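You operate a simulated robot arm through the tools that you are given. There is no shell and no other tool. Be economical: measure what you need, move in short steps, check, and stop when the job is done.

You are at the controls of a simulated robot arm. One attempt, no reset.

## Task
Sweep the ledge crumbs into the dustpan and tip them into the black tote.
Fine: put the brush and dustpan back and shut the lid.

Only the result counts: the job must be done as asked and must still hold three seconds after the hand-in. Knocking over, shifting, dropping, spilling or breaking anything else fails it. A push-on lid holds only when it is set on centred and level and pressed home; a screw cap is set on level and turned clockwise until tight.

## Robot
A 6-joint arm with a two-finger parallel gripper, fixed in place. Base frame: the origin is at the foot of the arm, x ahead of it, y to its left, z up. Lengths are in cm, angles in rad, forces in N, time in s.
With the tool pointing down near the work surface it reaches from about 10 to 48 cm from the base axis. Its first joint turns from -1.152 to 1.152 rad. Payload 2.7 kg.
Tool frame: the origin (TCP) lies between the finger pads and is the grasp point; the fingertips stand 2.3 cm ahead of it; z points along the fingers, y is the line along which they close. The gripper opens to 9.4 cm. The fingers are 3.8 cm wide and 1 cm thick; the gripper's body (5.4 by 9.6 cm) begins 3.9 cm behind the TCP.
Orientation is that of the tool frame in the base frame, as a unit quaternion [w, x, y, z]. With the fingers straight down and closing along the base's y, the tool's x points along the base's -x, its y along +y and its z along -z.

## Interface
- The arm moves only by the tool servo_tool. Its argument "deltas" is one flat list of numbers, 7 for each row, row after row: the shift along the tool's x, y, z in cm, then the turn, a rotation vector about the tool's x, y, z in rad, then the closure, from 0 (fully open) to 1 (shut). In form: [tx, ty, tz, wx, wy, wz, hand, tx, ty, tz, wx, wy, wz, hand, ...]. A call has 1 to 8 rows; each row shifts and turns the commanded pose from where the row before left it, along the tool's axes as they then stand. A row lasts 0.2 s, in which the tool goes at most 5 cm and 0.15 rad; a call with a longer step from one row to the next is refused whole, and so is a gripper value outside its range. A pose out of reach is approached as far as the arm can. The call stops where the force on the tool passes 70 N (or 10 N more than at its start, if that is more) or the arm is blocked; 0.2 s more then pass. Each finger travels about 4.5 cm/s and halts on what it meets, pressing with about 25 N; the grip force reading is that of the motor and also rises with nothing between the fingers. The clock runs only during rows and for 0.2 s after the last one: add rows that do not move to give the fingers time. The reply holds the time, the measured pose of the TCP, the force on the tool along the base axes, the opening and the grip force, in the units named above and with some noise.
- Cameras (640 x 400 px; columns grow to the right, rows downward): "scene" is fixed at [6.97, -42.99, 140]; the picture's right is [0.81, -0.59, 0.00], its down [-0.36, -0.50, -0.79] and it looks along [0.46, 0.64, -0.61] (base axes); focal length 321 px, centre (320, 200). "wrist" rides on the gripper at [-3.9, 0, -4.4] in the tool frame; the picture's right is [0.00, -1.00, 0.00], its down [0.97, 0.00, -0.24] and it looks along [0.24, 0.00, 0.97] (tool axes); focal length 218 px, centre (320, 200).
- snapshot(camera): a new picture of that camera. The clock stands still meanwhile.
- point_at(camera, pixels): for up to 12 pixels [column, row] of the newest picture of that camera ("zoom" is the newest enlarged one), the place [x, y, z] in the base frame of the surface seen there, good to about 0.2 cm. The clock stands still meanwhile.
- close_up(camera, box): a new picture of the part [left, top, right, bottom] of that camera's present view, enlarged. The clock stands still meanwhile.
- job_done(): hands the job in; it is judged then, once.

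Go step by step. Measure first, check grasps and placings, and put right what went wrong. The budget is 80 turns and 54 pictures, counting those below and the enlarged ones. Unless the task says otherwise, let go and move clear before handing in, and close with one line.

The tools are called after "Call:" as name(argument=value, ...) on one line, values as JSON. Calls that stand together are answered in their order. servo_tool: Moves the arm, as the interface text tells. Its arguments: {"type":"object","properties":{"deltas":{"type":"array"}},"required":["deltas"]} The other tools are called the same way: snapshot (camera) takes a picture; point_at (camera, pixels) gives the place of the surface under pixels of a picture; close_up (camera, box) takes an enlarged picture of a part of a camera's view; job_done () hands the job in.

At the start:

```text
time: 0.0
ee_pos: [25.35, 31.28, 100.66]
ee_rot: [0.0, 0.0, 1.0, 0.0]
wrist_force: [0.3, -0.6, -0.2]
gripper_width: 9.38
grip_force: 0.1
```

scene: 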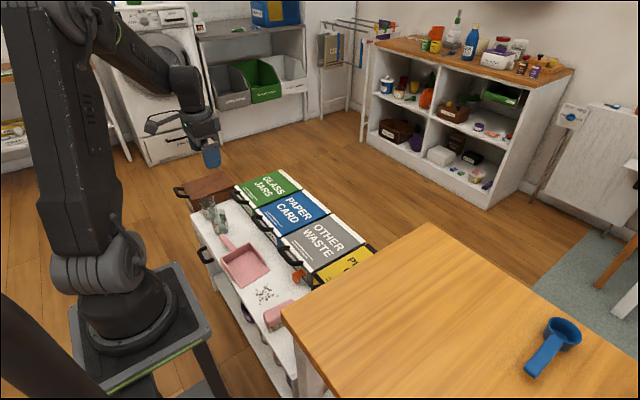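
wrist: 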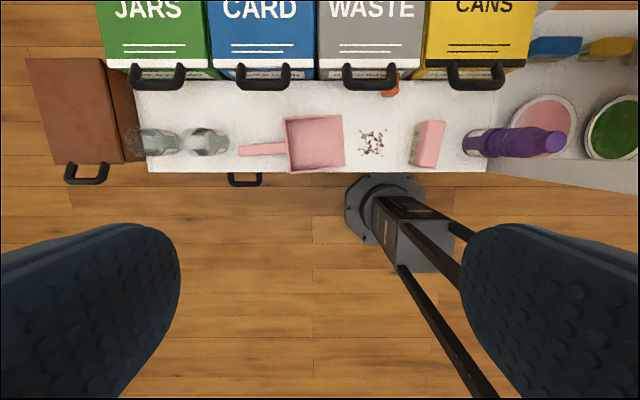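

The pictures show the ledge with dustpan (wrist ~[315,142]), crumbs (~[372,142]), a pink brush (~[428,143]) and lidded bins behind. I'll look closer to find the black tote and the details.

Call:
close_up(camera="scene", box=[170, 150, 390, 290])

Call:
close_up(camera="scene", box=[180, 230, 340, 400])

Call:
close_up(camera="wrist", box=[220, 60, 480, 200])

Call:
point_at(camera="wrist", pixels=[[287, 117], [342, 117], [287, 170], [342, 165], [315, 142], [242, 150], [372, 142], [420, 122], [442, 123], [415, 163], [437, 165], [366, 75]])

```text
2.86 times, centred on (280, 220) of scene
```

zoom: 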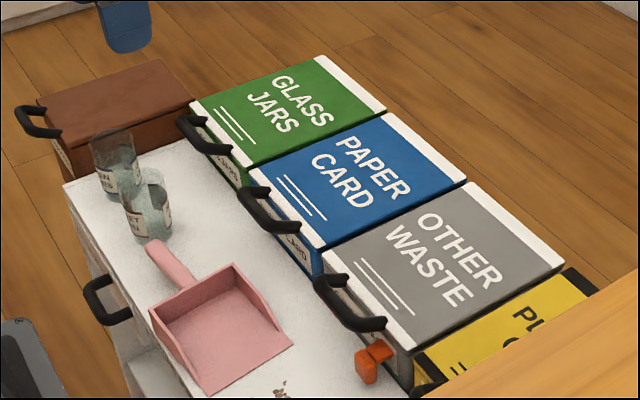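

```text
2.35 times, centred on (260, 315) of scene
```

zoom: 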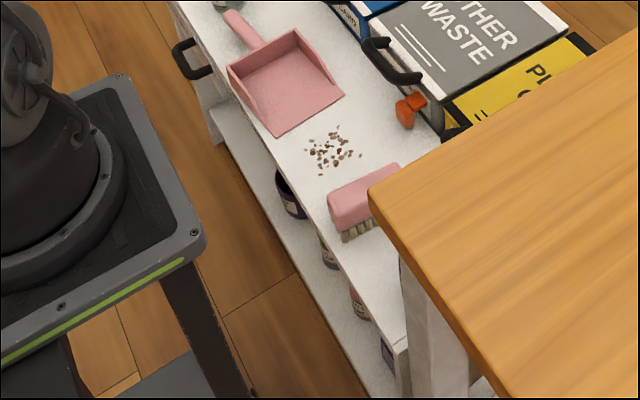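

```text
2.46 times, centred on (350, 130) of wrist
```

zoom: 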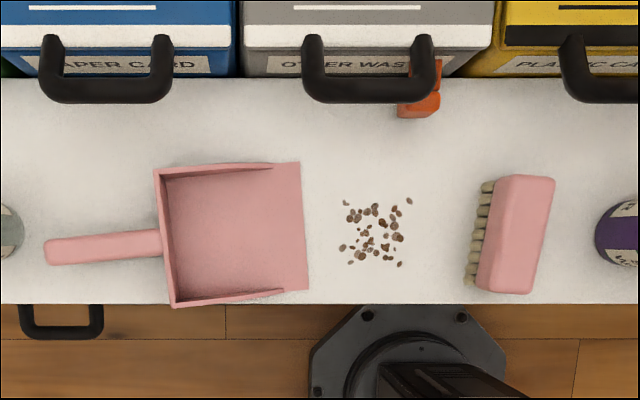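

```text
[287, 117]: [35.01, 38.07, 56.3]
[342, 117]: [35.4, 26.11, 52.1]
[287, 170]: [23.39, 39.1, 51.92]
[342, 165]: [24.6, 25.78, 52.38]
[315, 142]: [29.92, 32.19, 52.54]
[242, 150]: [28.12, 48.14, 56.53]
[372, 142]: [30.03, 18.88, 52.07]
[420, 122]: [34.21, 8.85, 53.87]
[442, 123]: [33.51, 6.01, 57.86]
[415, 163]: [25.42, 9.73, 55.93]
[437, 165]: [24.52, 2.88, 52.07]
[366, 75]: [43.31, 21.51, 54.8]
```

The black tote isn't identified yet; the bin fronts are needed. I'll lower the hand, back it off and tilt it to look forward at the bin fronts.

Call:
servo_tool(deltas=[2.5, -2.5, 3.3, 0, 0, 0, 0, 2.5, -2.5, 3.3, 0, 0, 0, 0, 2.5, -2.5, 3.3, 0, 0, 0, 0, 2.5, -2.5, 3.3, 0, -0.15, 0, 0, 0, 0, 0, 0, -0.15, 0, 0, 0, 0, 0, 0, -0.15, 0, 0, 0, 0, 0, 0, -0.15, 0, 0, 0, 0, 0, 0, -0.15, 0, 0])

Call:
snapshot(camera="wrist")

```text
time: 1.8
ee_pos: [22.57, 25.77, 87.97]
ee_rot: [0.366, 0.0, 0.931, -0.001]
wrist_force: [-0.1, -0.2, 0.5]
gripper_width: 9.41
grip_force: 0.0
out of reach, approached as far as the arm can: row 4, 5, 6, 7, 8
```

```text
48 pictures are left
```

wrist: 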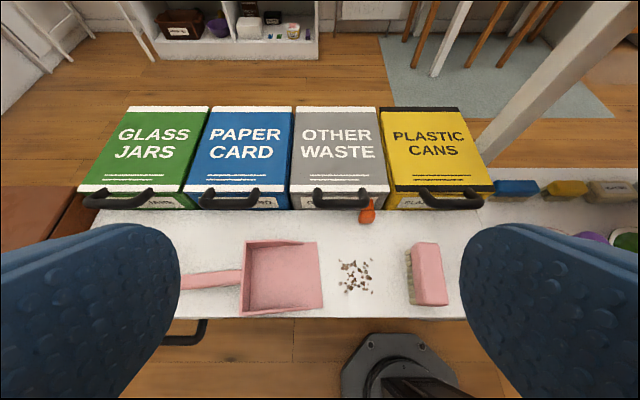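

The bin fronts are visible around row 195; I'll enlarge them, and the right end too.

Call:
close_up(camera="wrist", box=[280, 160, 500, 300])

Call:
close_up(camera="wrist", box=[60, 100, 310, 250])

Call:
point_at(camera="wrist", pixels=[[296, 107], [376, 107], [294, 184], [386, 184], [313, 190], [340, 200], [375, 190], [367, 213], [435, 190], [480, 205], [493, 185], [385, 184]])

```text
2.86 times, centred on (390, 230) of wrist
```

zoom: 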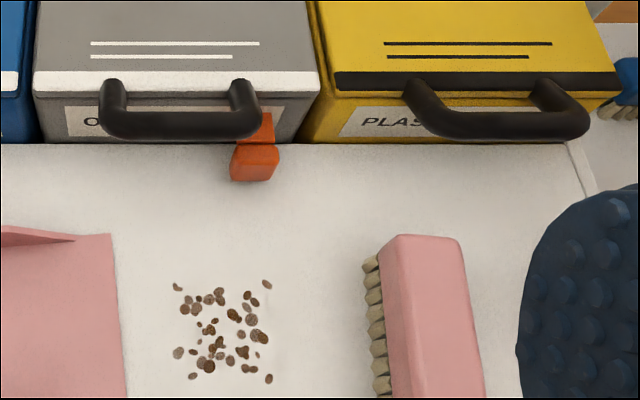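

```text
2.56 times, centred on (185, 175) of wrist
```

zoom: 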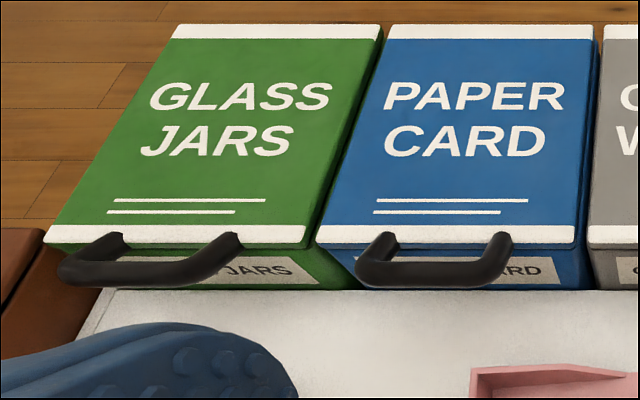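

```text
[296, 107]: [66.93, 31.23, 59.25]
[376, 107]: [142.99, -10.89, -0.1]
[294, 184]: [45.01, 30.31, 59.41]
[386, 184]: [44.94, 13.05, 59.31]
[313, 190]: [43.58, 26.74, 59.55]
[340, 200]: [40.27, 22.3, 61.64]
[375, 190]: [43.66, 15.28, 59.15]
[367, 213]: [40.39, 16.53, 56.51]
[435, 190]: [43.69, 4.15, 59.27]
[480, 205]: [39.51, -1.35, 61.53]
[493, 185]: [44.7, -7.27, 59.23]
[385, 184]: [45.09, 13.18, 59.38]
```

No bin body is black here; the bins are green, blue, grey and yellow. I'll look at the trolley's front left (handle) and the brown box, and the right end.

Call:
close_up(camera="scene", box=[165, 165, 265, 265])

Call:
close_up(camera="scene", box=[200, 250, 400, 400])

Call:
close_up(camera="wrist", box=[460, 150, 640, 290])

```text
4.00 times, centred on (215, 215) of scene
```

zoom: 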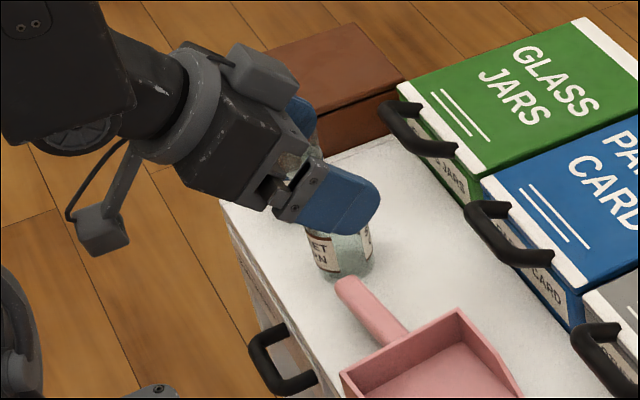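

```text
2.67 times, centred on (300, 325) of scene
```

zoom: 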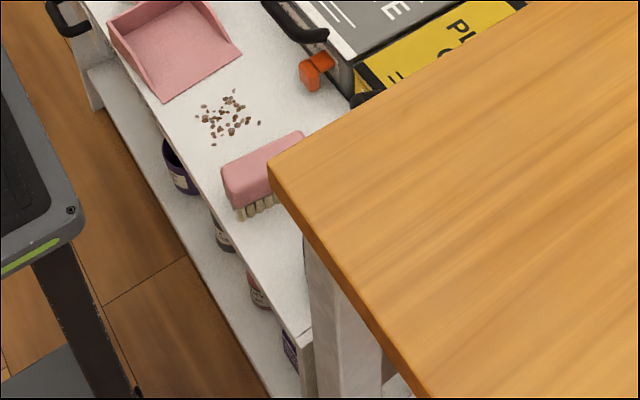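

```text
2.86 times, centred on (550, 220) of wrist
```

zoom: 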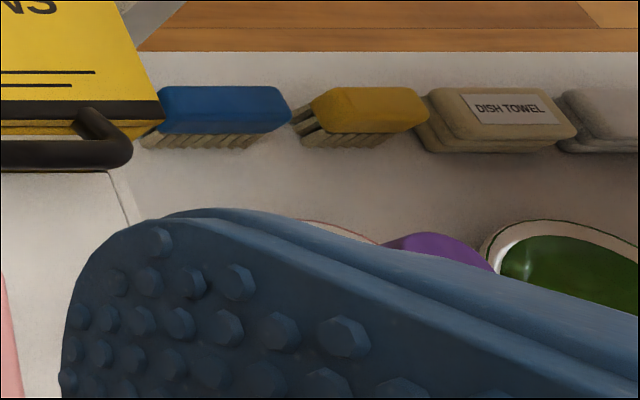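

Still no black tote. I'll measure the table corner and then look at the region right of the ledge, and under.

Call:
snapshot(camera="scene")

Call:
point_at(camera="scene", pixels=[[285, 310], [428, 226], [300, 380], [273, 335], [262, 318], [250, 310], [205, 255], [212, 180], [200, 245], [222, 275]])

Call:
servo_tool(deltas=[0, -4.9, 0, 0, 0, 0, 0, 0, -4.9, 0, 0, 0, 0, 0, 0, -4.9, 0, 0, 0.15, 0, 0, 0, -4.9, 0, 0, 0.15, 0, 0, 0, -4.9, 0, 0, 0.15, 0, 0])

Call:
snapshot(camera="wrist")

```text
42 pictures are left
```

scene: 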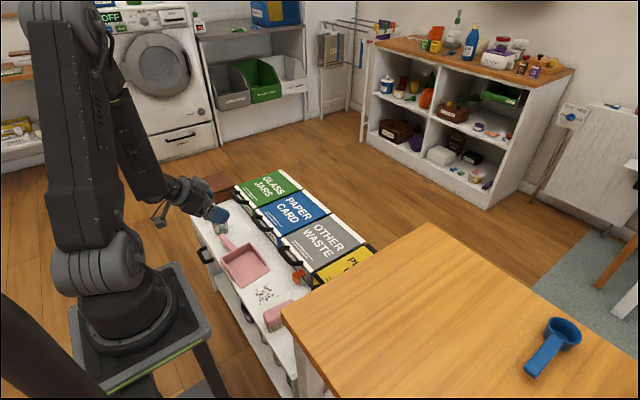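

```text
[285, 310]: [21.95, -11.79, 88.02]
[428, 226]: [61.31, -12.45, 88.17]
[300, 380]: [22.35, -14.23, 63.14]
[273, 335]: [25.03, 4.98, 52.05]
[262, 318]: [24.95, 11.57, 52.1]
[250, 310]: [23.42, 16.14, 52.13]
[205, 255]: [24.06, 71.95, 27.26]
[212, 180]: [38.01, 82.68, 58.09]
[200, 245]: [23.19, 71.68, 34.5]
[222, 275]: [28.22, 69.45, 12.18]
```

```text
time: 3.0
ee_pos: [29.81, 10.31, 86.87]
ee_rot: [0.149, 0.0, 0.989, 0.001]
wrist_force: [0.5, -0.7, -0.2]
gripper_width: 9.39
grip_force: 0.0
out of reach, approached as far as the arm can: row 1, 2, 3, 4, 5
```

```text
41 pictures are left
```

wrist: 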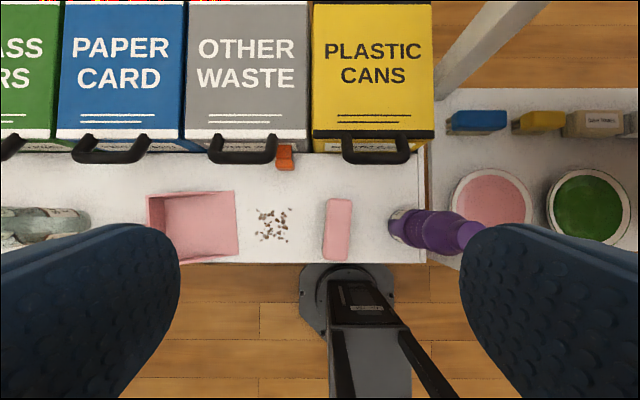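

The table (y<-12, z 88) must be kept clear of. I'll enlarge the front edges of the bins in both views to see their body colours.

Call:
close_up(camera="scene", box=[265, 220, 385, 300])

Call:
close_up(camera="wrist", box=[160, 100, 440, 275])

Call:
close_up(camera="scene", box=[180, 230, 340, 400])

```text
5.00 times, centred on (325, 260) of scene
```

zoom: 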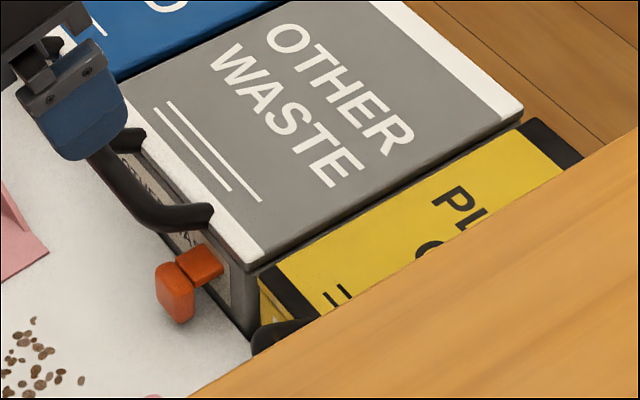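

```text
2.29 times, centred on (300, 188) of wrist
```

zoom: 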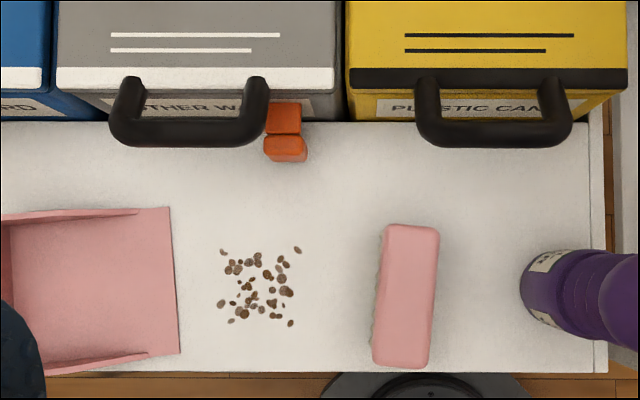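

```text
2.35 times, centred on (260, 315) of scene
```

zoom: 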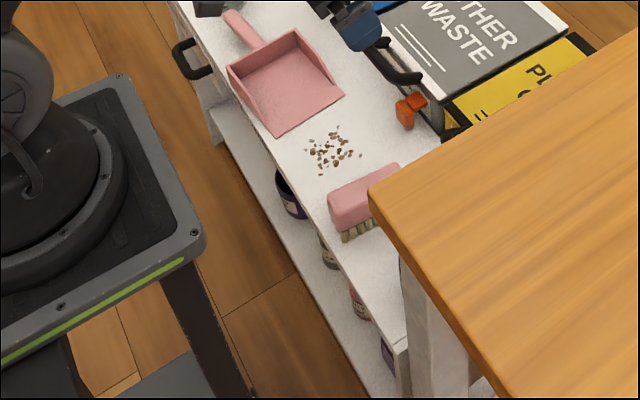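

The grey OTHER WASTE bin alone carries an orange latch at about [40.4, 16.5, 56.5], so it is the one that opens. I'll take the hand closer to see the latch, the label and the body.

Call:
servo_tool(deltas=[2, 1.55, 3.05, 0, 0, 0, 0, 2, 1.55, 3.05, 0, 0, 0, 0, 2, 1.55, 3.05, 0, 0, 0, 0, 2, 1.55, 3.05, 0, 0, 0, 0, 0, 0, 0, 0, -0.15, 0, 0, 0, 0, 0, 0, -0.15, 0, 0, 0, 0, 0, 0, -0.15, 0, 0])

Call:
snapshot(camera="wrist")

```text
time: 4.6
ee_pos: [34.96, 23.06, 83.3]
ee_rot: [0.365, -0.001, 0.931, -0.008]
wrist_force: [-0.2, -0.7, 1.3]
gripper_width: 9.42
grip_force: 0.0
out of reach, approached as far as the arm can: row 2, 3, 4, 5, 6, 7
```

```text
37 pictures are left
```

wrist: 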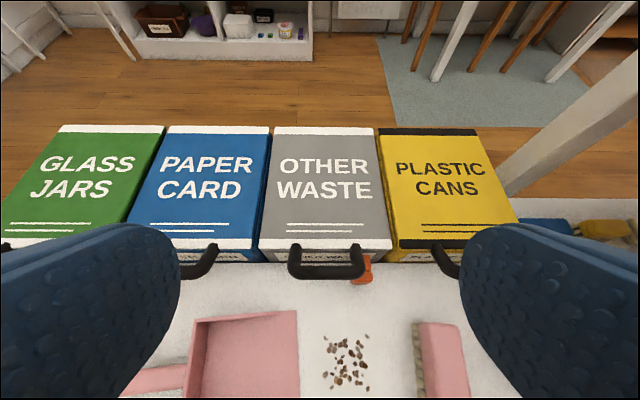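

The arm can't pitch steeply close in. I'll return to a mild tilt and descend near the latch for a closer view.

Call:
servo_tool(deltas=[0, 0, 0, 0, 0.15, 0, 0, 0, 0, 0, 0, 0.15, 0, 0, 0, 0, 0, 0, 0.15, 0, 0, 2, -2.17, 3.2, 0, 0, 0, 0, 2, -2.17, 3.2, 0, 0, 0, 0, 2, -2.17, 3.2, 0, 0, 0, 0, 0, 0, 0, 0, 0, 0, 0])

Call:
snapshot(camera="wrist")

```text
time: 6.2
ee_pos: [33.94, 17.53, 73.63]
ee_rot: [0.146, -0.001, 0.989, -0.011]
wrist_force: [0.0, -0.8, -0.5]
gripper_width: 9.4
grip_force: 0.0
out of reach, approached as far as the arm can: row 6
```

```text
36 pictures are left
```

wrist: 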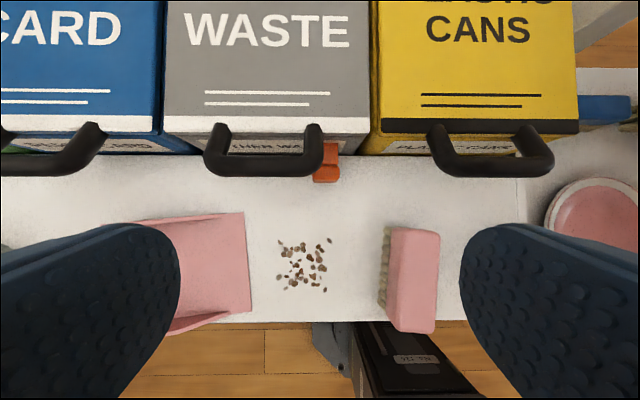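

The latch is at about [325,165]; I'll zoom on it and measure the handle and latch points.

Call:
close_up(camera="wrist", box=[195, 105, 385, 195])

Call:
point_at(camera="zoom", pixels=[[80, 100], [130, 220], [250, 225], [400, 225], [425, 100], [440, 170], [430, 240], [440, 150], [540, 110], [300, 130], [470, 235], [410, 240]])

```text
3.37 times, centred on (290, 150) of wrist
```

zoom: 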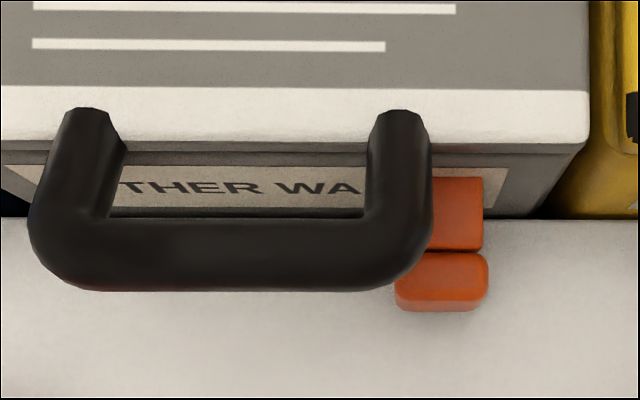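

```text
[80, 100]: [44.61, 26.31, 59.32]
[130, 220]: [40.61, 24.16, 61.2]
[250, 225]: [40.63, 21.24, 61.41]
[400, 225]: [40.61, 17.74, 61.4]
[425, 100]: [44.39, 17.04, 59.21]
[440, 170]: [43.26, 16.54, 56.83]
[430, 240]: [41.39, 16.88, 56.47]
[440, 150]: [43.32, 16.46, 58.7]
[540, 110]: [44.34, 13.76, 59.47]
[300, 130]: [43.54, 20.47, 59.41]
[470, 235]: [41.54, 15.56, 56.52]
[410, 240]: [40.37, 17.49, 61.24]
```

The handle bar lies along y at x≈40.6, y 18–25, z≈61.4; the orange latch sits below-right of it. I'll straighten the tool, turn it 90° so the fingers close along x, and hold over the handle partly closed.

Call:
servo_tool(deltas=[0, 0, 0, 0, 0.145, 0, 0.72, 0, 0, 0, 0, 0.145, 0, 0.72, 0, 0, 0, 0, 0, 0.15, 0.72, 0, 0, 0, 0, 0, 0.15, 0.72, 0, 0, 0, 0, 0, 0.15, 0.72, 0, 0, 0, 0, 0, 0.15, 0.72, 0, 0, 0, 0, 0, 0.15, 0.72, 0, 0, 0, 0, 0, 0.15, 0.72])

Call:
servo_tool(deltas=[0, 0, 0, 0, 0, 0.15, 0.72, 0, 0, 0, 0, 0, 0.15, 0.72, 0, 0, 0, 0, 0, 0.15, 0.72, 0, 0, 0, 0, 0, 0.15, 0.72, 0, 0, 0, 0, 0, 0.08, 0.72])

```text
time: 8.0
ee_pos: [31.43, 15.89, 73.16]
ee_rot: [0.005, 0.436, 0.9, 0.002]
wrist_force: [0.3, 0.0, 0.3]
gripper_width: 2.65
grip_force: 0.0
out of reach, approached as far as the arm can: row 2, 3
```

```text
time: 9.2
ee_pos: [31.22, 15.72, 72.9]
ee_rot: [0.006, 0.711, 0.703, 0.005]
wrist_force: [0.3, -0.6, -1.6]
gripper_width: 2.62
grip_force: 0.1
out of reach, approached as far as the arm can: row 5
```

The tool is now vertical with y_tool along +x. Moving over the handle bar.

Call:
servo_tool(deltas=[1.93, 3.13, 1.5, 0, 0, 0, 0.72, 1.93, 3.13, 1.5, 0, 0, 0, 0.72, 1.93, 3.13, 1.5, 0, 0, 0, 0.72, 0, 0, 0, 0, 0, 0, 0.72])

Call:
snapshot(camera="wrist")

```text
time: 10.2
ee_pos: [34.67, 17.99, 65.64]
ee_rot: [0.011, 0.711, 0.703, 0.012]
wrist_force: [-0.8, -0.3, -0.4]
gripper_width: 2.65
grip_force: 0.0
out of reach, approached as far as the arm can: row 1, 2, 3
```

```text
34 pictures are left
```

wrist: 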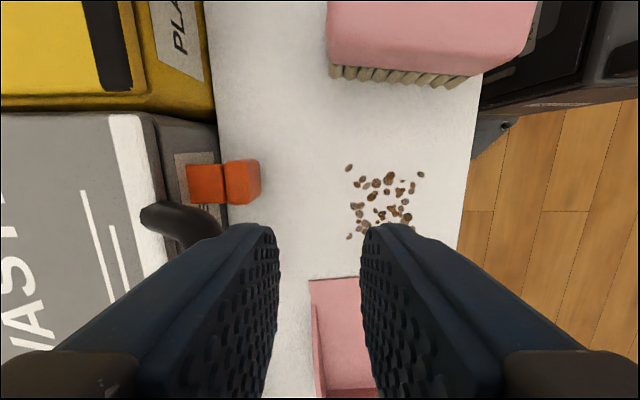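

The arm stopped short at r≈39 with "out of reach". I'll check whether it's a limit by moving radially a bit with a small forward tilt and seeing how the pose answers.

Call:
servo_tool(deltas=[0, 0, 0, 0, 0, 0, 0.72, 0, 0, 0, 0, 0, 0, 0.72])

Call:
servo_tool(deltas=[0, 0, -3, 0, 0, 0, 0.72, 0, 0, -3, 0, 0, 0, 0.72])

```text
time: 10.8
ee_pos: [34.7, 18.01, 65.72]
ee_rot: [0.01, 0.71, 0.704, 0.011]
wrist_force: [0.4, -0.5, 0.3]
gripper_width: 2.62
grip_force: 0.1
```

```text
time: 11.4
ee_pos: [32.33, 16.74, 70.5]
ee_rot: [0.007, 0.71, 0.704, 0.007]
wrist_force: [-0.2, -1.0, 0.1]
gripper_width: 2.64
grip_force: 0.0
out of reach, approached as far as the arm can: row 1, 2
```

Movement looks confined to a curve, as if one joint were at its limit. I'll look at the arm's posture.

Call:
snapshot(camera="scene")

```text
33 pictures are left
```

scene: 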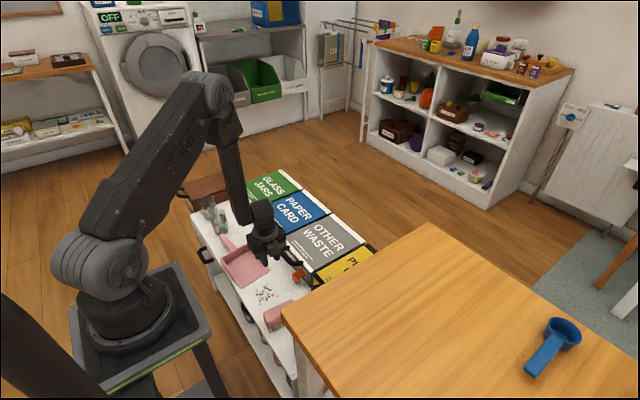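

The posture suggests a wrist singularity (forearm and tool aligned). I'll tilt the tool inward radially and lift to escape it.

Call:
servo_tool(deltas=[0, 0, -1, 0.12, -0.063, 0, 0.72, 0, 0, -1, 0.12, -0.063, 0, 0.72, 0, 0, -1, 0.12, -0.063, 0, 0.72, 0, 0, -1, 0.12, -0.063, 0, 0.72])

```text
time: 12.4
ee_pos: [29.28, 12.14, 70.95]
ee_rot: [-0.023, 0.697, 0.68, -0.227]
wrist_force: [-0.1, 1.4, -0.1]
gripper_width: 2.63
grip_force: 0.0
out of reach, approached as far as the arm can: row 1, 2, 3
```

The last row was reached, so the arm is free again. Now move outward and up while still tilted, then straighten.

Call:
servo_tool(deltas=[0.73, 1.83, -2.8, 0, 0, 0, 0.72, 0.73, 1.83, -2.8, 0, 0, 0, 0.72, 0.73, 1.83, -2.8, 0, 0, 0, 0.72, 0, 0, 0, -0.12, 0.09, 0, 0.72, 0, 0, 0, -0.12, 0.09, 0, 0.72, 0, 0, 0, -0.12, 0.09, 0, 0.72])

```text
time: 13.8
ee_pos: [37.2, 16.03, 75.94]
ee_rot: [0.011, 0.713, 0.701, -0.005]
wrist_force: [0.4, 0.5, -0.5]
gripper_width: 2.63
grip_force: 0.1
```

Freed and vertical at r≈40.5. Now over the handle.

Call:
servo_tool(deltas=[1.87, 1.17, 3.3, 0, 0, 0, 0.72, 1.87, 1.17, 3.3, 0, 0, 0, 0.72, 1.87, 1.17, 3.3, 0, 0, 0, 0.72, 0, 0, 0, 0, 0, 0, 0.72])

Call:
snapshot(camera="wrist")

```text
time: 14.8
ee_pos: [40.98, 21.5, 65.77]
ee_rot: [0.01, 0.713, 0.702, -0.006]
wrist_force: [-0.3, 0.4, -0.2]
gripper_width: 2.64
grip_force: 0.0
```

```text
32 pictures are left
```

wrist: 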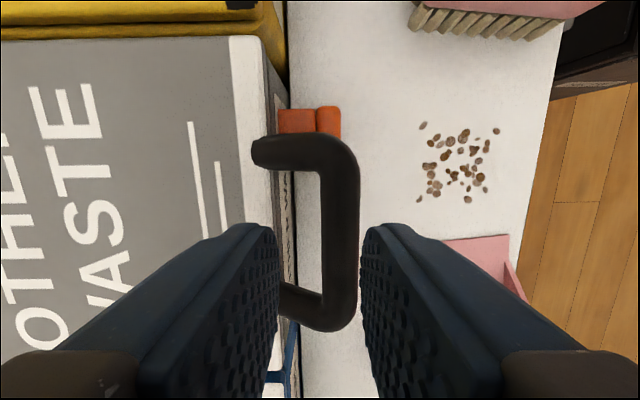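

The bar (px 340) is between the fingers, slightly to the -x side. Shift 0.5 cm back, descend and grip.

Call:
servo_tool(deltas=[0, -0.5, 1.6, 0, 0, 0, 0.72, 0, 0, 1.7, 0, 0, 0, 0.72, 0, 0, 1.6, 0, 0, 0, 0.72, 0, 0, 0, 0, 0, 0, 1, 0, 0, 0, 0, 0, 0, 1])

```text
time: 16.0
ee_pos: [40.17, 21.3, 60.84]
ee_rot: [0.01, 0.711, 0.703, -0.011]
wrist_force: [-32.0, 7.2, 7.3]
gripper_width: 1.78
grip_force: 45.2
```

Gripped the bar (1.78 cm). Test a gentle lift of 1 cm.

Call:
servo_tool(deltas=[0, 0.3, -0.5, 0, 0, 0, 1, 0, 0, -0.5, 0, 0, 0, 1, 0, 0, -0.5, 0, 0, 0, 1])

Call:
snapshot(camera="wrist")

```text
time: 16.8
ee_pos: [40.17, 21.36, 62.42]
ee_rot: [0.011, 0.711, 0.703, -0.012]
wrist_force: [-41.8, 9.9, 3.8]
gripper_width: 1.75
grip_force: 45.5
```

```text
31 pictures are left
```

wrist: 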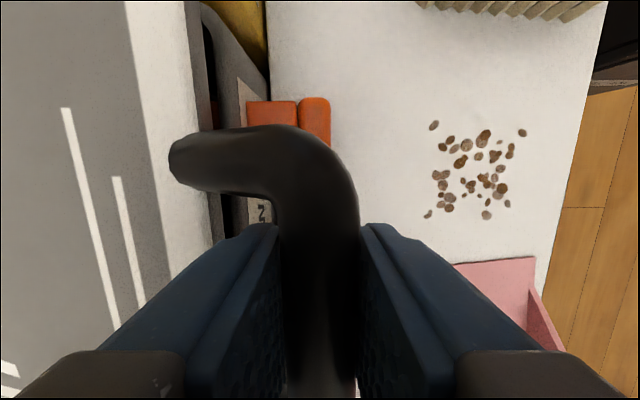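

The lid lifts freely, showing a black inside. I'll follow the hinge arc (hinge near x≈66.5, z≈58.5) with the hand vertical.

Call:
servo_tool(deltas=[0, 0.0, -1.56, 0, 0, 0, 1, 0, 0.33, -1.56, 0, 0, 0, 1, 0, 0.52, -1.5, 0, 0, 0, 1, 0, 0.52, -1.5, 0, 0, 0, 1, 0, 0.7, -1.45, 0, 0, 0, 1, 0, 0.7, -1.45, 0, 0, 0, 1, 0, 0.85, -1.35, 0, 0, 0, 1, 0, 0.85, -1.35, 0, 0, 0, 1])

```text
time: 18.6
ee_pos: [44.66, 21.38, 74.19]
ee_rot: [0.009, 0.714, 0.7, -0.012]
wrist_force: [-40.8, -11.5, 26.9]
gripper_width: 1.78
grip_force: 45.1
```

The lid follows; refined hinge at x≈69. Continuing the arc.

Call:
servo_tool(deltas=[0, 0.95, -1.4, 0, 0, 0, 1, 0, 0.95, -1.4, 0, 0, 0, 1, 0, 1.2, -1.25, 0, 0, 0, 1, 0, 1.2, -1.25, 0, 0, 0, 1, 0, 1.35, -1.1, 0, 0, 0, 1, 0, 1.35, -1.1, 0, 0, 0, 1])

Call:
snapshot(camera="scene")

```text
time: 20.0
ee_pos: [52.16, 21.47, 81.6]
ee_rot: [0.012, 0.713, 0.701, -0.007]
wrist_force: [11.6, -22.4, -21.6]
gripper_width: 1.78
grip_force: 45.3
```

```text
30 pictures are left
```

scene: 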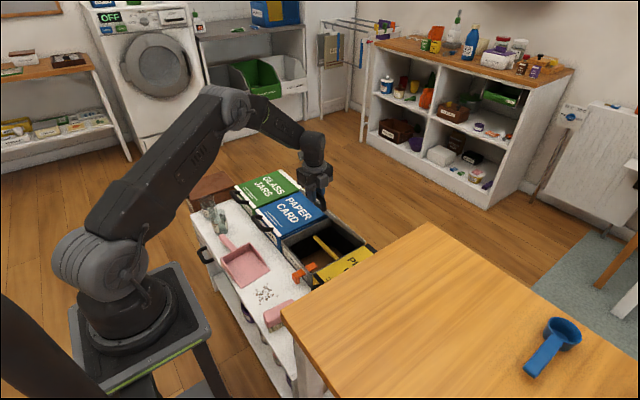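

The lid is about 53° open. Continue as far as reach allows.

Call:
servo_tool(deltas=[0, 1.25, -1.05, 0, 0, 0, 1, 0, 1.25, -1.05, 0, 0, 0, 1, 0, 1.55, -0.75, 0, 0, 0, 1, 0, 1.55, -0.75, 0, 0, 0, 1, 0, 1.6, -0.6, 0, 0, 0, 1, 0, 1.6, -0.6, 0, 0, 0, 1])

Call:
close_up(camera="scene", box=[230, 120, 410, 300])

```text
time: 21.4
ee_pos: [60.48, 21.62, 85.93]
ee_rot: [0.008, 0.712, 0.702, -0.011]
wrist_force: [8.1, 1.2, -37.5]
gripper_width: 1.77
grip_force: 44.5
```

```text
2.22 times, centred on (320, 210) of scene
```

zoom: 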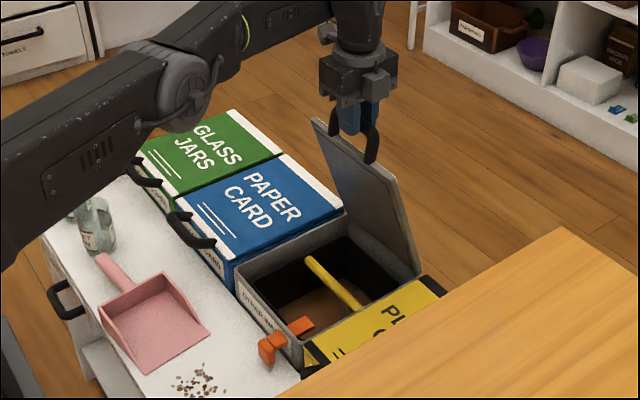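

The lid is nearly up at ~73°, showing a black liner/tote within. I'll go on past the vertical if possible.

Call:
servo_tool(deltas=[0, 1.75, -0.5, 0, 0, 0, 1, 0, 1.75, -0.45, 0, 0, 0, 1, 0, 1.75, -0.15, 0, 0, 0, 1, 0, 1.75, -0.1, 0, 0, 0, 1, 0, 1.75, 0.1, 0, 0, 0, 1, 0, 1.75, 0.15, 0, 0, 0, 1])

Call:
close_up(camera="scene", box=[230, 120, 410, 300])

```text
time: 22.8
ee_pos: [61.14, 20.74, 87.16]
ee_rot: [0.008, 0.71, 0.704, -0.001]
wrist_force: [4.3, 37.0, -14.5]
gripper_width: 1.75
grip_force: 45.8
out of reach, approached as far as the arm can: row 1, 2, 3, 4, 5, 6
```

```text
2.22 times, centred on (320, 210) of scene
```

zoom: 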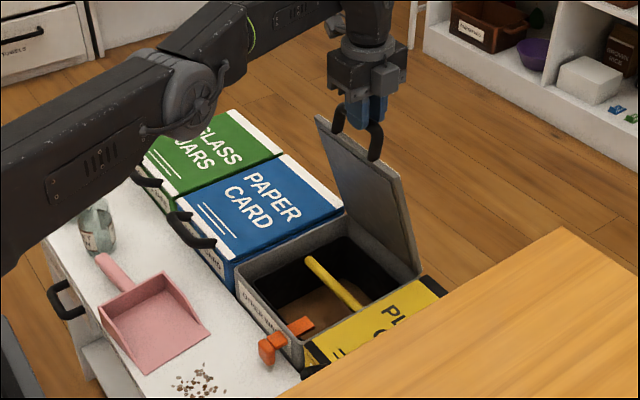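

At the vertical-tool reach limit. Pitching the hand forward about the bar axis gains reach; do that while pressing on.

Call:
servo_tool(deltas=[0, 0, 0, -0.14, 0, 0, 1, 0, 0, 0, -0.14, 0, 0, 1, 0, 0, 0, -0.14, 0, 0, 1, 0, 1, -0.6, -0.14, 0, 0, 1, 0, 1.2, -0.9, 0, 0, 0, 1, 0, 1.2, -0.9, 0, 0, 0, 1, 0, 1.2, -1, 0, 0, 0, 1, 0, 1.2, -1, 0, 0, 0, 1])

```text
time: 24.6
ee_pos: [64.12, 19.98, 93.84]
ee_rot: [0.208, 0.682, 0.675, 0.188]
wrist_force: [-0.4, -0.1, 1.2]
gripper_width: 0.0
grip_force: 42.7
```

The grip slipped off the bar (width 0) and the hand rose. Check where the lid went.

Call:
snapshot(camera="scene")

Call:
snapshot(camera="wrist")

```text
27 pictures are left
```

scene: 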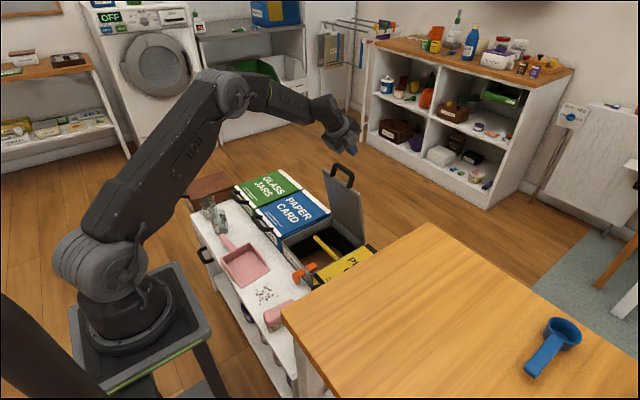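

```text
26 pictures are left
```

wrist: 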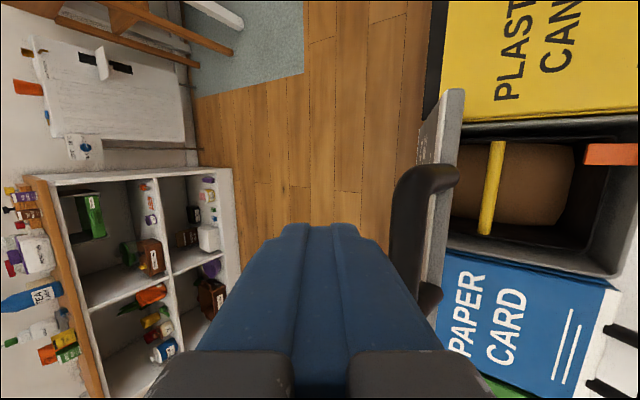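

The lid is standing open by itself near the upright, and the bin holds a black inner tote. I'll retreat up and back, straighten and begin turning the hand back.

Call:
servo_tool(deltas=[0, 1.6, -2.55, 0, 0, 0, 0.9, 0, -4.2, -2.6, 0.14, 0, 0, 0.7, 0, -4.1, -1.84, 0.14, 0, 0, 0.5, 0, -4.7, -1.3, 0.14, 0, 0, 0.3, 0, -4.8, -0.7, 0.14, 0, 0, 0.2, 0, -4.5, 0, 0, 0, -0.15, 0.1, 0, 0, 0, 0, 0, -0.15, 0.1, 0, 0, 0, 0, 0, -0.15, 0])

Call:
servo_tool(deltas=[0, 0, 0, 0, 0, -0.15, 0, 0, 0, 0, 0, 0, -0.15, 0, 0, 0, 0, 0, 0, -0.15, 0, 0, 0, 0, 0, 0, -0.15, 0, 0, 0, 0, 0, 0, -0.15, 0, 0, 0, 0, 0, 0, -0.15, 0, 0, 0, 0, 0, 0, -0.15, 0, 0, 0, 0, 0, 0, -0.07, 0])

Call:
snapshot(camera="wrist")

```text
time: 26.4
ee_pos: [40.21, 20.46, 96.66]
ee_rot: [0.01, 0.537, 0.843, -0.009]
wrist_force: [0.6, 0.2, 0.2]
gripper_width: 9.41
grip_force: 0.0
```

```text
time: 28.2
ee_pos: [40.36, 20.49, 96.64]
ee_rot: [0.004, 0.008, 1.0, -0.012]
wrist_force: [-0.2, 0.7, -0.6]
gripper_width: 9.39
grip_force: 0.0
```

```text
25 pictures are left
```

wrist: 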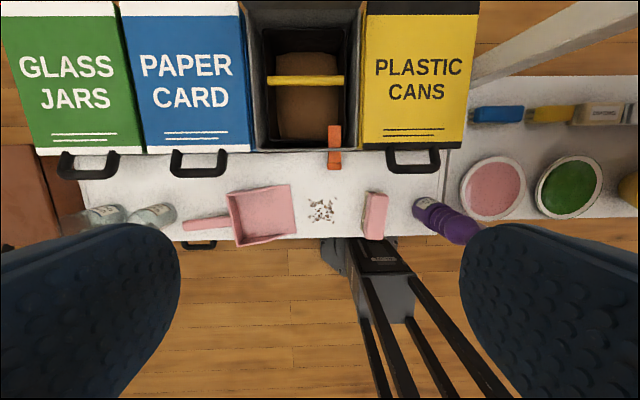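

The bin is open (black walls, brown content, yellow bar at [305,80]). I'll enlarge the ledge and bin and measure them.

Call:
close_up(camera="wrist", box=[230, 0, 390, 180])

Call:
point_at(camera="zoom", pixels=[[100, 150], [250, 150], [200, 180], [360, 180], [280, 250], [240, 330], [400, 300], [330, 355], [420, 280], [420, 355], [200, 30], [90, 355]])

Call:
close_up(camera="wrist", box=[170, 170, 410, 260])

Call:
point_at(camera="zoom", pixels=[[525, 70], [575, 65], [520, 180], [565, 185], [548, 130], [160, 75], [320, 45], [185, 195], [325, 165], [60, 148], [120, 143], [400, 105]])

```text
2.22 times, centred on (310, 90) of wrist
```

zoom: 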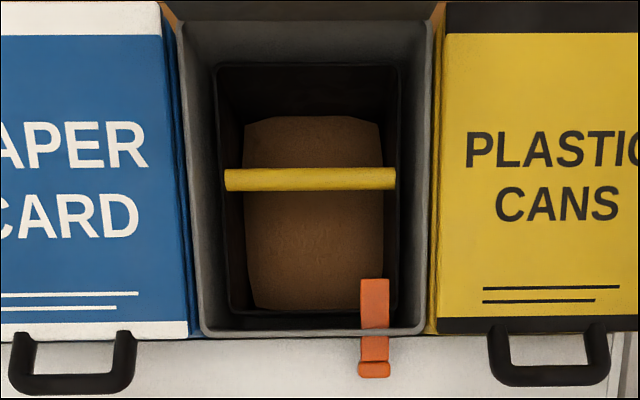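

```text
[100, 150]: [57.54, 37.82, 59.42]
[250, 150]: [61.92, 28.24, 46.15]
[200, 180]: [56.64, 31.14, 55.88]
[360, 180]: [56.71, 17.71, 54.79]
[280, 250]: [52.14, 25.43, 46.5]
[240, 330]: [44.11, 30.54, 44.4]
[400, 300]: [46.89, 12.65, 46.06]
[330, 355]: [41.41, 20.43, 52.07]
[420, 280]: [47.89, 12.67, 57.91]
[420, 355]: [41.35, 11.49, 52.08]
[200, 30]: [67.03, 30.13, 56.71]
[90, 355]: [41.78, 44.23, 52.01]
```

```text
2.67 times, centred on (290, 215) of wrist
```

zoom: 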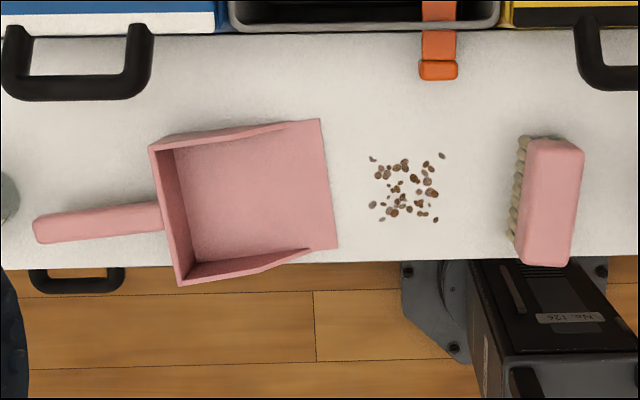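

```text
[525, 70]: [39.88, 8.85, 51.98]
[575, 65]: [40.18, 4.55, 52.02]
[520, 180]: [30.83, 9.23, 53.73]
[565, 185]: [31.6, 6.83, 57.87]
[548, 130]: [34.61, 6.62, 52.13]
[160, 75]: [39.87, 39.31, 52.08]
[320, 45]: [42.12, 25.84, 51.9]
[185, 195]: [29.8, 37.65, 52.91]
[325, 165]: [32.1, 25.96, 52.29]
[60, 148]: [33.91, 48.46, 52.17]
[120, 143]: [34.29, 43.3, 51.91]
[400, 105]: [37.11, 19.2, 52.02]
```

Those points missed the objects; re-measuring on the last enlarged picture with proper pixels.

Call:
point_at(camera="zoom", pixels=[[532, 145], [578, 152], [565, 258], [525, 256], [516, 160], [512, 235], [150, 150], [316, 124], [332, 245], [181, 280], [45, 228], [150, 218]])

Call:
point_at(camera="zoom", pixels=[[373, 159], [442, 156], [372, 204], [435, 219], [250, 190], [300, 190], [240, 137], [245, 270], [100, 210], [100, 238], [550, 200], [438, 70]])

```text
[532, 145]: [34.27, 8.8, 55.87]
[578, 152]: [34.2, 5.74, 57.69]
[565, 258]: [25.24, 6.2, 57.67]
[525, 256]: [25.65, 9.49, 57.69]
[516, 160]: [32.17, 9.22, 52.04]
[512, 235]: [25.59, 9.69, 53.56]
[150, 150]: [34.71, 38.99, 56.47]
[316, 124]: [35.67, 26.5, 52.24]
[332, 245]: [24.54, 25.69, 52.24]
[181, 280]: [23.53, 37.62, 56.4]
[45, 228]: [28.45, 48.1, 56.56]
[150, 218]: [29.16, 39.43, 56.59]
```

```text
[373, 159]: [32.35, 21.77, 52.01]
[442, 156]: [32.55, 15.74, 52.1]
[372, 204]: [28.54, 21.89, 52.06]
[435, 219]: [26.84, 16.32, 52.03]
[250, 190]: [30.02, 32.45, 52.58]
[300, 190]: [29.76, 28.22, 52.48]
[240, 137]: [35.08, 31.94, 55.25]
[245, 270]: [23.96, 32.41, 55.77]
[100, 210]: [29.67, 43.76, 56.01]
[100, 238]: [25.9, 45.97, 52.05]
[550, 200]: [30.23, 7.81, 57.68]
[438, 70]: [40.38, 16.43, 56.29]
```

Brush: centre (29.8, 7.7), top z 57.7, 3.3 wide; pan lip at y≈26, floor z 52.4, walls to 56.4; crumbs x 26.8–32.6, y 15.7–21.9. I'll go over the brush, crossing the wrist-aligned zone with a sideways tilt.

Call:
servo_tool(deltas=[3, -3.6, 1, 0, 0, 0, 0.36, 3, -3.6, 1, 0, 0, 0, 0.36, 3, -3.6, 1, 0, 0, 0, 0.36, 0, 0, 0, 0.15, 0, 0, 0.36, 0, 0, 0, 0.15, 0, 0, 0.36, 0, 0, 0, 0.15, 0, 0, 0.36])

Call:
servo_tool(deltas=[0, 1.96, 4.05, 0, 0, 0, 0.36, 0, 1.96, 4.05, 0, 0, 0, 0.36, 0, 1.96, 4.05, 0, 0, 0, 0.36, 0, 1.96, 4.05, 0, 0, 0, 0.36, 0, 1.96, 4.05, 0, 0, 0, 0.36, 0, 1.3, 2.7, 0, 0, 0, 0.36, 0, 0, 0, 0, 0, 0, 0.36])

```text
time: 29.6
ee_pos: [31.12, 9.7, 93.92]
ee_rot: [0.002, 0.009, 0.972, -0.235]
wrist_force: [0.2, -0.6, -0.2]
gripper_width: 6.02
grip_force: 0.1
```

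```text
time: 31.2
ee_pos: [31.26, 9.1, 68.31]
ee_rot: [0.002, 0.01, 0.972, -0.235]
wrist_force: [0.0, 0.1, -0.1]
gripper_width: 6.02
grip_force: 0.0
```

Tracked cleanly through the zone. Now untilt and settle above the brush.

Call:
servo_tool(deltas=[0, 0, 0, -0.15, 0, 0, 0.36, 0, 0, 0, -0.15, 0, 0, 0.36, 0, 0, 0, -0.17, 0, 0, 0.36, 1.4, -1.4, 3, 0, 0, 0, 0.36, 0, 0, 1.5, 0, 0, 0, 0.36])

Call:
snapshot(camera="wrist")

```text
refused: row 3 steps farther than a row can; nothing moved
```

```text
22 pictures are left
```

wrist: 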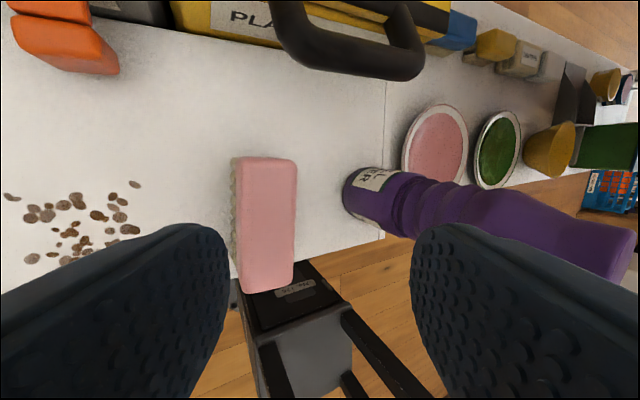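

A row was 0.02 rad too large. The tall purple bottle stands close to the brush; measure it before descending.

Call:
point_at(camera="wrist", pixels=[[350, 200], [385, 195], [430, 210], [500, 230], [600, 250], [265, 180], [265, 270]])

Call:
servo_tool(deltas=[0, 0, 0, -0.15, 0, 0, 0.36, 0, 0, 0, -0.15, 0, 0, 0.36, 0, 0, 0, -0.15, 0, 0, 0.36])

Call:
snapshot(camera="wrist")

```text
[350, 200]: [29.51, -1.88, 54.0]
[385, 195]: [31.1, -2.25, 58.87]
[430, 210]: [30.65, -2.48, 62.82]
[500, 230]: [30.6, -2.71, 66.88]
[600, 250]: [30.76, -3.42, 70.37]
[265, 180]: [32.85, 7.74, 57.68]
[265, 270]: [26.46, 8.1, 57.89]
```

```text
time: 32.0
ee_pos: [31.31, 8.97, 68.34]
ee_rot: [0.001, 0.023, 1.0, -0.013]
wrist_force: [-1.1, 1.6, -0.9]
gripper_width: 6.02
grip_force: 0.0
```

```text
21 pictures are left
```

wrist: 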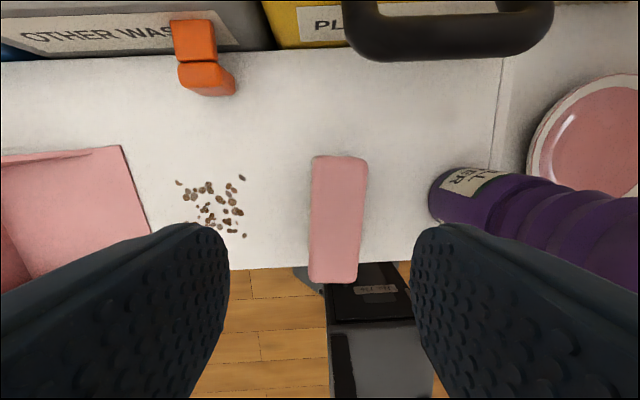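

Vertical and well aligned with the brush; the bottle (y ≤ -1.9) is clear of the hand's body. Descend onto the brush and grip.

Call:
servo_tool(deltas=[0.7, -0.7, 3, 0, 0, 0, 0.36, 0.64, -0.7, 3, 0, 0, 0, 0.36, 0, 0, 3, 0, 0, 0, 0.36, 0, 0, 2.1, 0, 0, 0, 0.36, 0, 0, 0, 0, 0, 0, 0.36])

Call:
snapshot(camera="wrist")

```text
time: 33.2
ee_pos: [31.52, 8.2, 57.52]
ee_rot: [0.003, 0.009, 1.0, -0.018]
wrist_force: [0.3, -0.5, 0.1]
gripper_width: 6.02
grip_force: 0.3
out of reach, approached as far as the arm can: row 2, 3, 4
```

```text
20 pictures are left
```

wrist: 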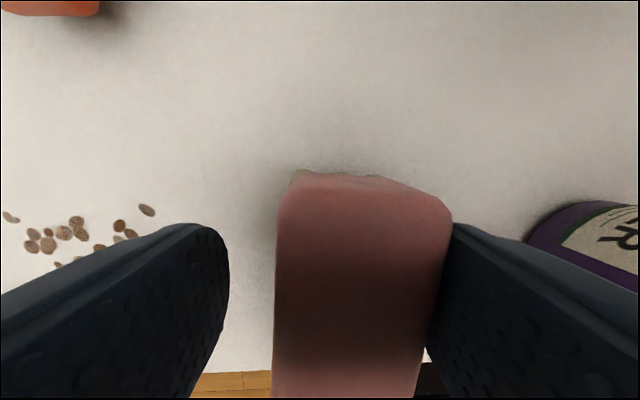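

The arm stops at x 31.5 — still well on the brush (25–34.5). Shift 0.5 cm to -y to centre, and grip.

Call:
servo_tool(deltas=[0, -0.5, 0, 0, 0, 0, 0.36, 0, 0, 0, 0, 0, 0, 0.36, 0, 0, 0, 0, 0, 0, 0.8, 0, 0, 0, 0, 0, 0, 1, 0, 0, 0, 0, 0, 0, 1])

```text
time: 34.4
ee_pos: [31.62, 8.09, 57.47]
ee_rot: [0.003, 0.012, 1.0, -0.017]
wrist_force: [0.3, 0.6, 3.2]
gripper_width: 3.97
grip_force: 24.9
out of reach, approached as far as the arm can: row 1
```

Brush held (24.9 N). Lift a hair and sweep in +y slowly toward the pan, correcting for the slight tool tilt.

Call:
servo_tool(deltas=[0, 0, -0.12, 0, 0, 0, 1, 0.03, 1.2, -0.043, 0, 0, 0, 1, 0.03, 1.2, -0.043, 0, 0, 0, 1, 0.03, 1.2, -0.043, 0, 0, 0, 1, 0.03, 1.2, -0.043, 0, 0, 0, 1, 0.03, 1.2, -0.043, 0, 0, 0, 1, 0.03, 1.2, -0.043, 0, 0, 0, 1, 0.03, 1.2, -0.043, 0, 0, 0, 1])

Call:
close_up(camera="scene", box=[200, 220, 340, 340])

```text
time: 36.2
ee_pos: [32.72, 13.53, 57.68]
ee_rot: [0.003, 0.01, 1.0, -0.013]
wrist_force: [0.0, 0.7, 0.4]
gripper_width: 3.94
grip_force: 25.0
out of reach, approached as far as the arm can: row 2, 3, 4
```

```text
3.33 times, centred on (270, 280) of scene
```

zoom: 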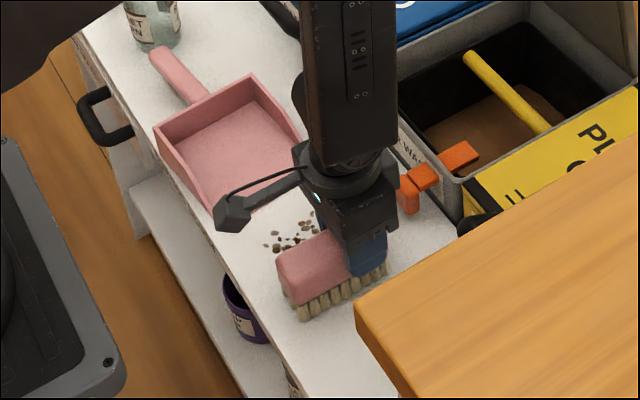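

Brush has moved to y 13.5 with x drifting to 32.7. Shift back 1 cm in x, then continue sweeping.

Call:
servo_tool(deltas=[0.5, 0, 0.05, 0, 0, 0, 1, 0.5, 0, 0.05, 0, 0, 0, 1, 0.03, 1.3, -0.034, 0, 0, 0, 1, 0.03, 1.3, -0.034, 0, 0, 0, 1, 0.03, 1.3, -0.034, 0, 0, 0, 1, 0.03, 1.3, -0.034, 0, 0, 0, 1, 0.03, 1.3, -0.034, 0, 0, 0, 1, 0.03, 1.3, -0.034, 0, 0, 0, 1])

Call:
close_up(camera="scene", box=[200, 220, 340, 340])

```text
time: 38.0
ee_pos: [31.62, 21.3, 57.6]
ee_rot: [0.004, 0.009, 1.0, -0.012]
wrist_force: [-0.9, 0.1, -0.3]
gripper_width: 3.96
grip_force: 25.0
```

```text
3.33 times, centred on (270, 280) of scene
```

zoom: 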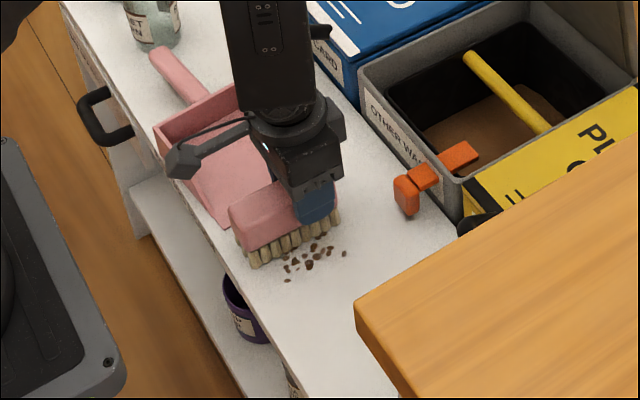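

The crumbs passed under the brush (still at zoom [315,255]) — the brush rode too high. Lift, go back behind them and lower until contact.

Call:
servo_tool(deltas=[0, 0, -2.2, 0, 0, 0, 1, 0, -4.4, 0.1, 0, 0, 0, 1, 0, -4.4, 0.1, 0, 0, 0, 1, 0, 0, 1.3, 0, 0, 0, 1, 0, 0, 0.6, 0, 0, 0, 1, 0, 0, 0.2, 0, 0, 0, 1, 0, 0, 0.2, 0, 0, 0, 1])

```text
time: 39.6
ee_pos: [31.74, 12.56, 57.55]
ee_rot: [0.002, 0.009, 1.0, -0.018]
wrist_force: [-0.6, -0.3, -0.7]
gripper_width: 3.95
grip_force: 24.8
```

No contact force yet; lower in small steps until it touches.

Call:
servo_tool(deltas=[0, 0, 0.1, 0, 0, 0, 1, 0, 0, 0.1, 0, 0, 0, 1, 0, 0, 0.1, 0, 0, 0, 1, 0, 0, 0, 0, 0, 0, 1])

Call:
close_up(camera="scene", box=[220, 250, 320, 335])

```text
time: 40.6
ee_pos: [31.83, 12.48, 57.48]
ee_rot: [0.002, 0.007, 1.0, -0.016]
wrist_force: [-3.4, -4.4, 21.9]
gripper_width: 3.99
grip_force: 24.8
out of reach, approached as far as the arm can: row 1
```

```text
4.71 times, centred on (270, 292) of scene
```

zoom: 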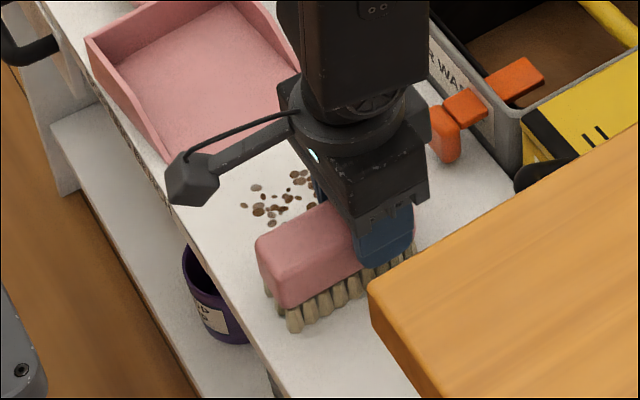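

Contact now (22 N down). Sweep with a light down pressure.

Call:
servo_tool(deltas=[0, 0, 0.1, 0, 0, 0, 1, 0.03, 1.2, -0.035, 0, 0, 0, 1, 0.03, 1.2, -0.035, 0, 0, 0, 1, 0.03, 1.2, -0.035, 0, 0, 0, 1, 0.03, 1.2, -0.035, 0, 0, 0, 1, 0.03, 1.2, -0.035, 0, 0, 0, 1, 0.03, 1.2, -0.035, 0, 0, 0, 1])

Call:
close_up(camera="scene", box=[220, 250, 320, 335])

```text
time: 42.2
ee_pos: [31.72, 19.76, 57.16]
ee_rot: [0.004, 0.009, 1.0, -0.012]
wrist_force: [-0.5, -1.0, 2.3]
gripper_width: 3.94
grip_force: 25.1
```

```text
4.71 times, centred on (270, 292) of scene
```

zoom: 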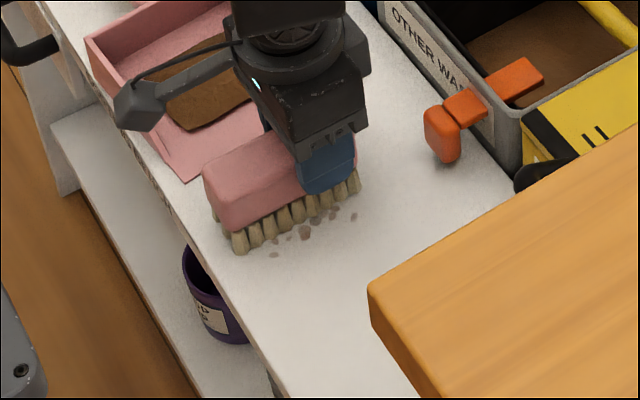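

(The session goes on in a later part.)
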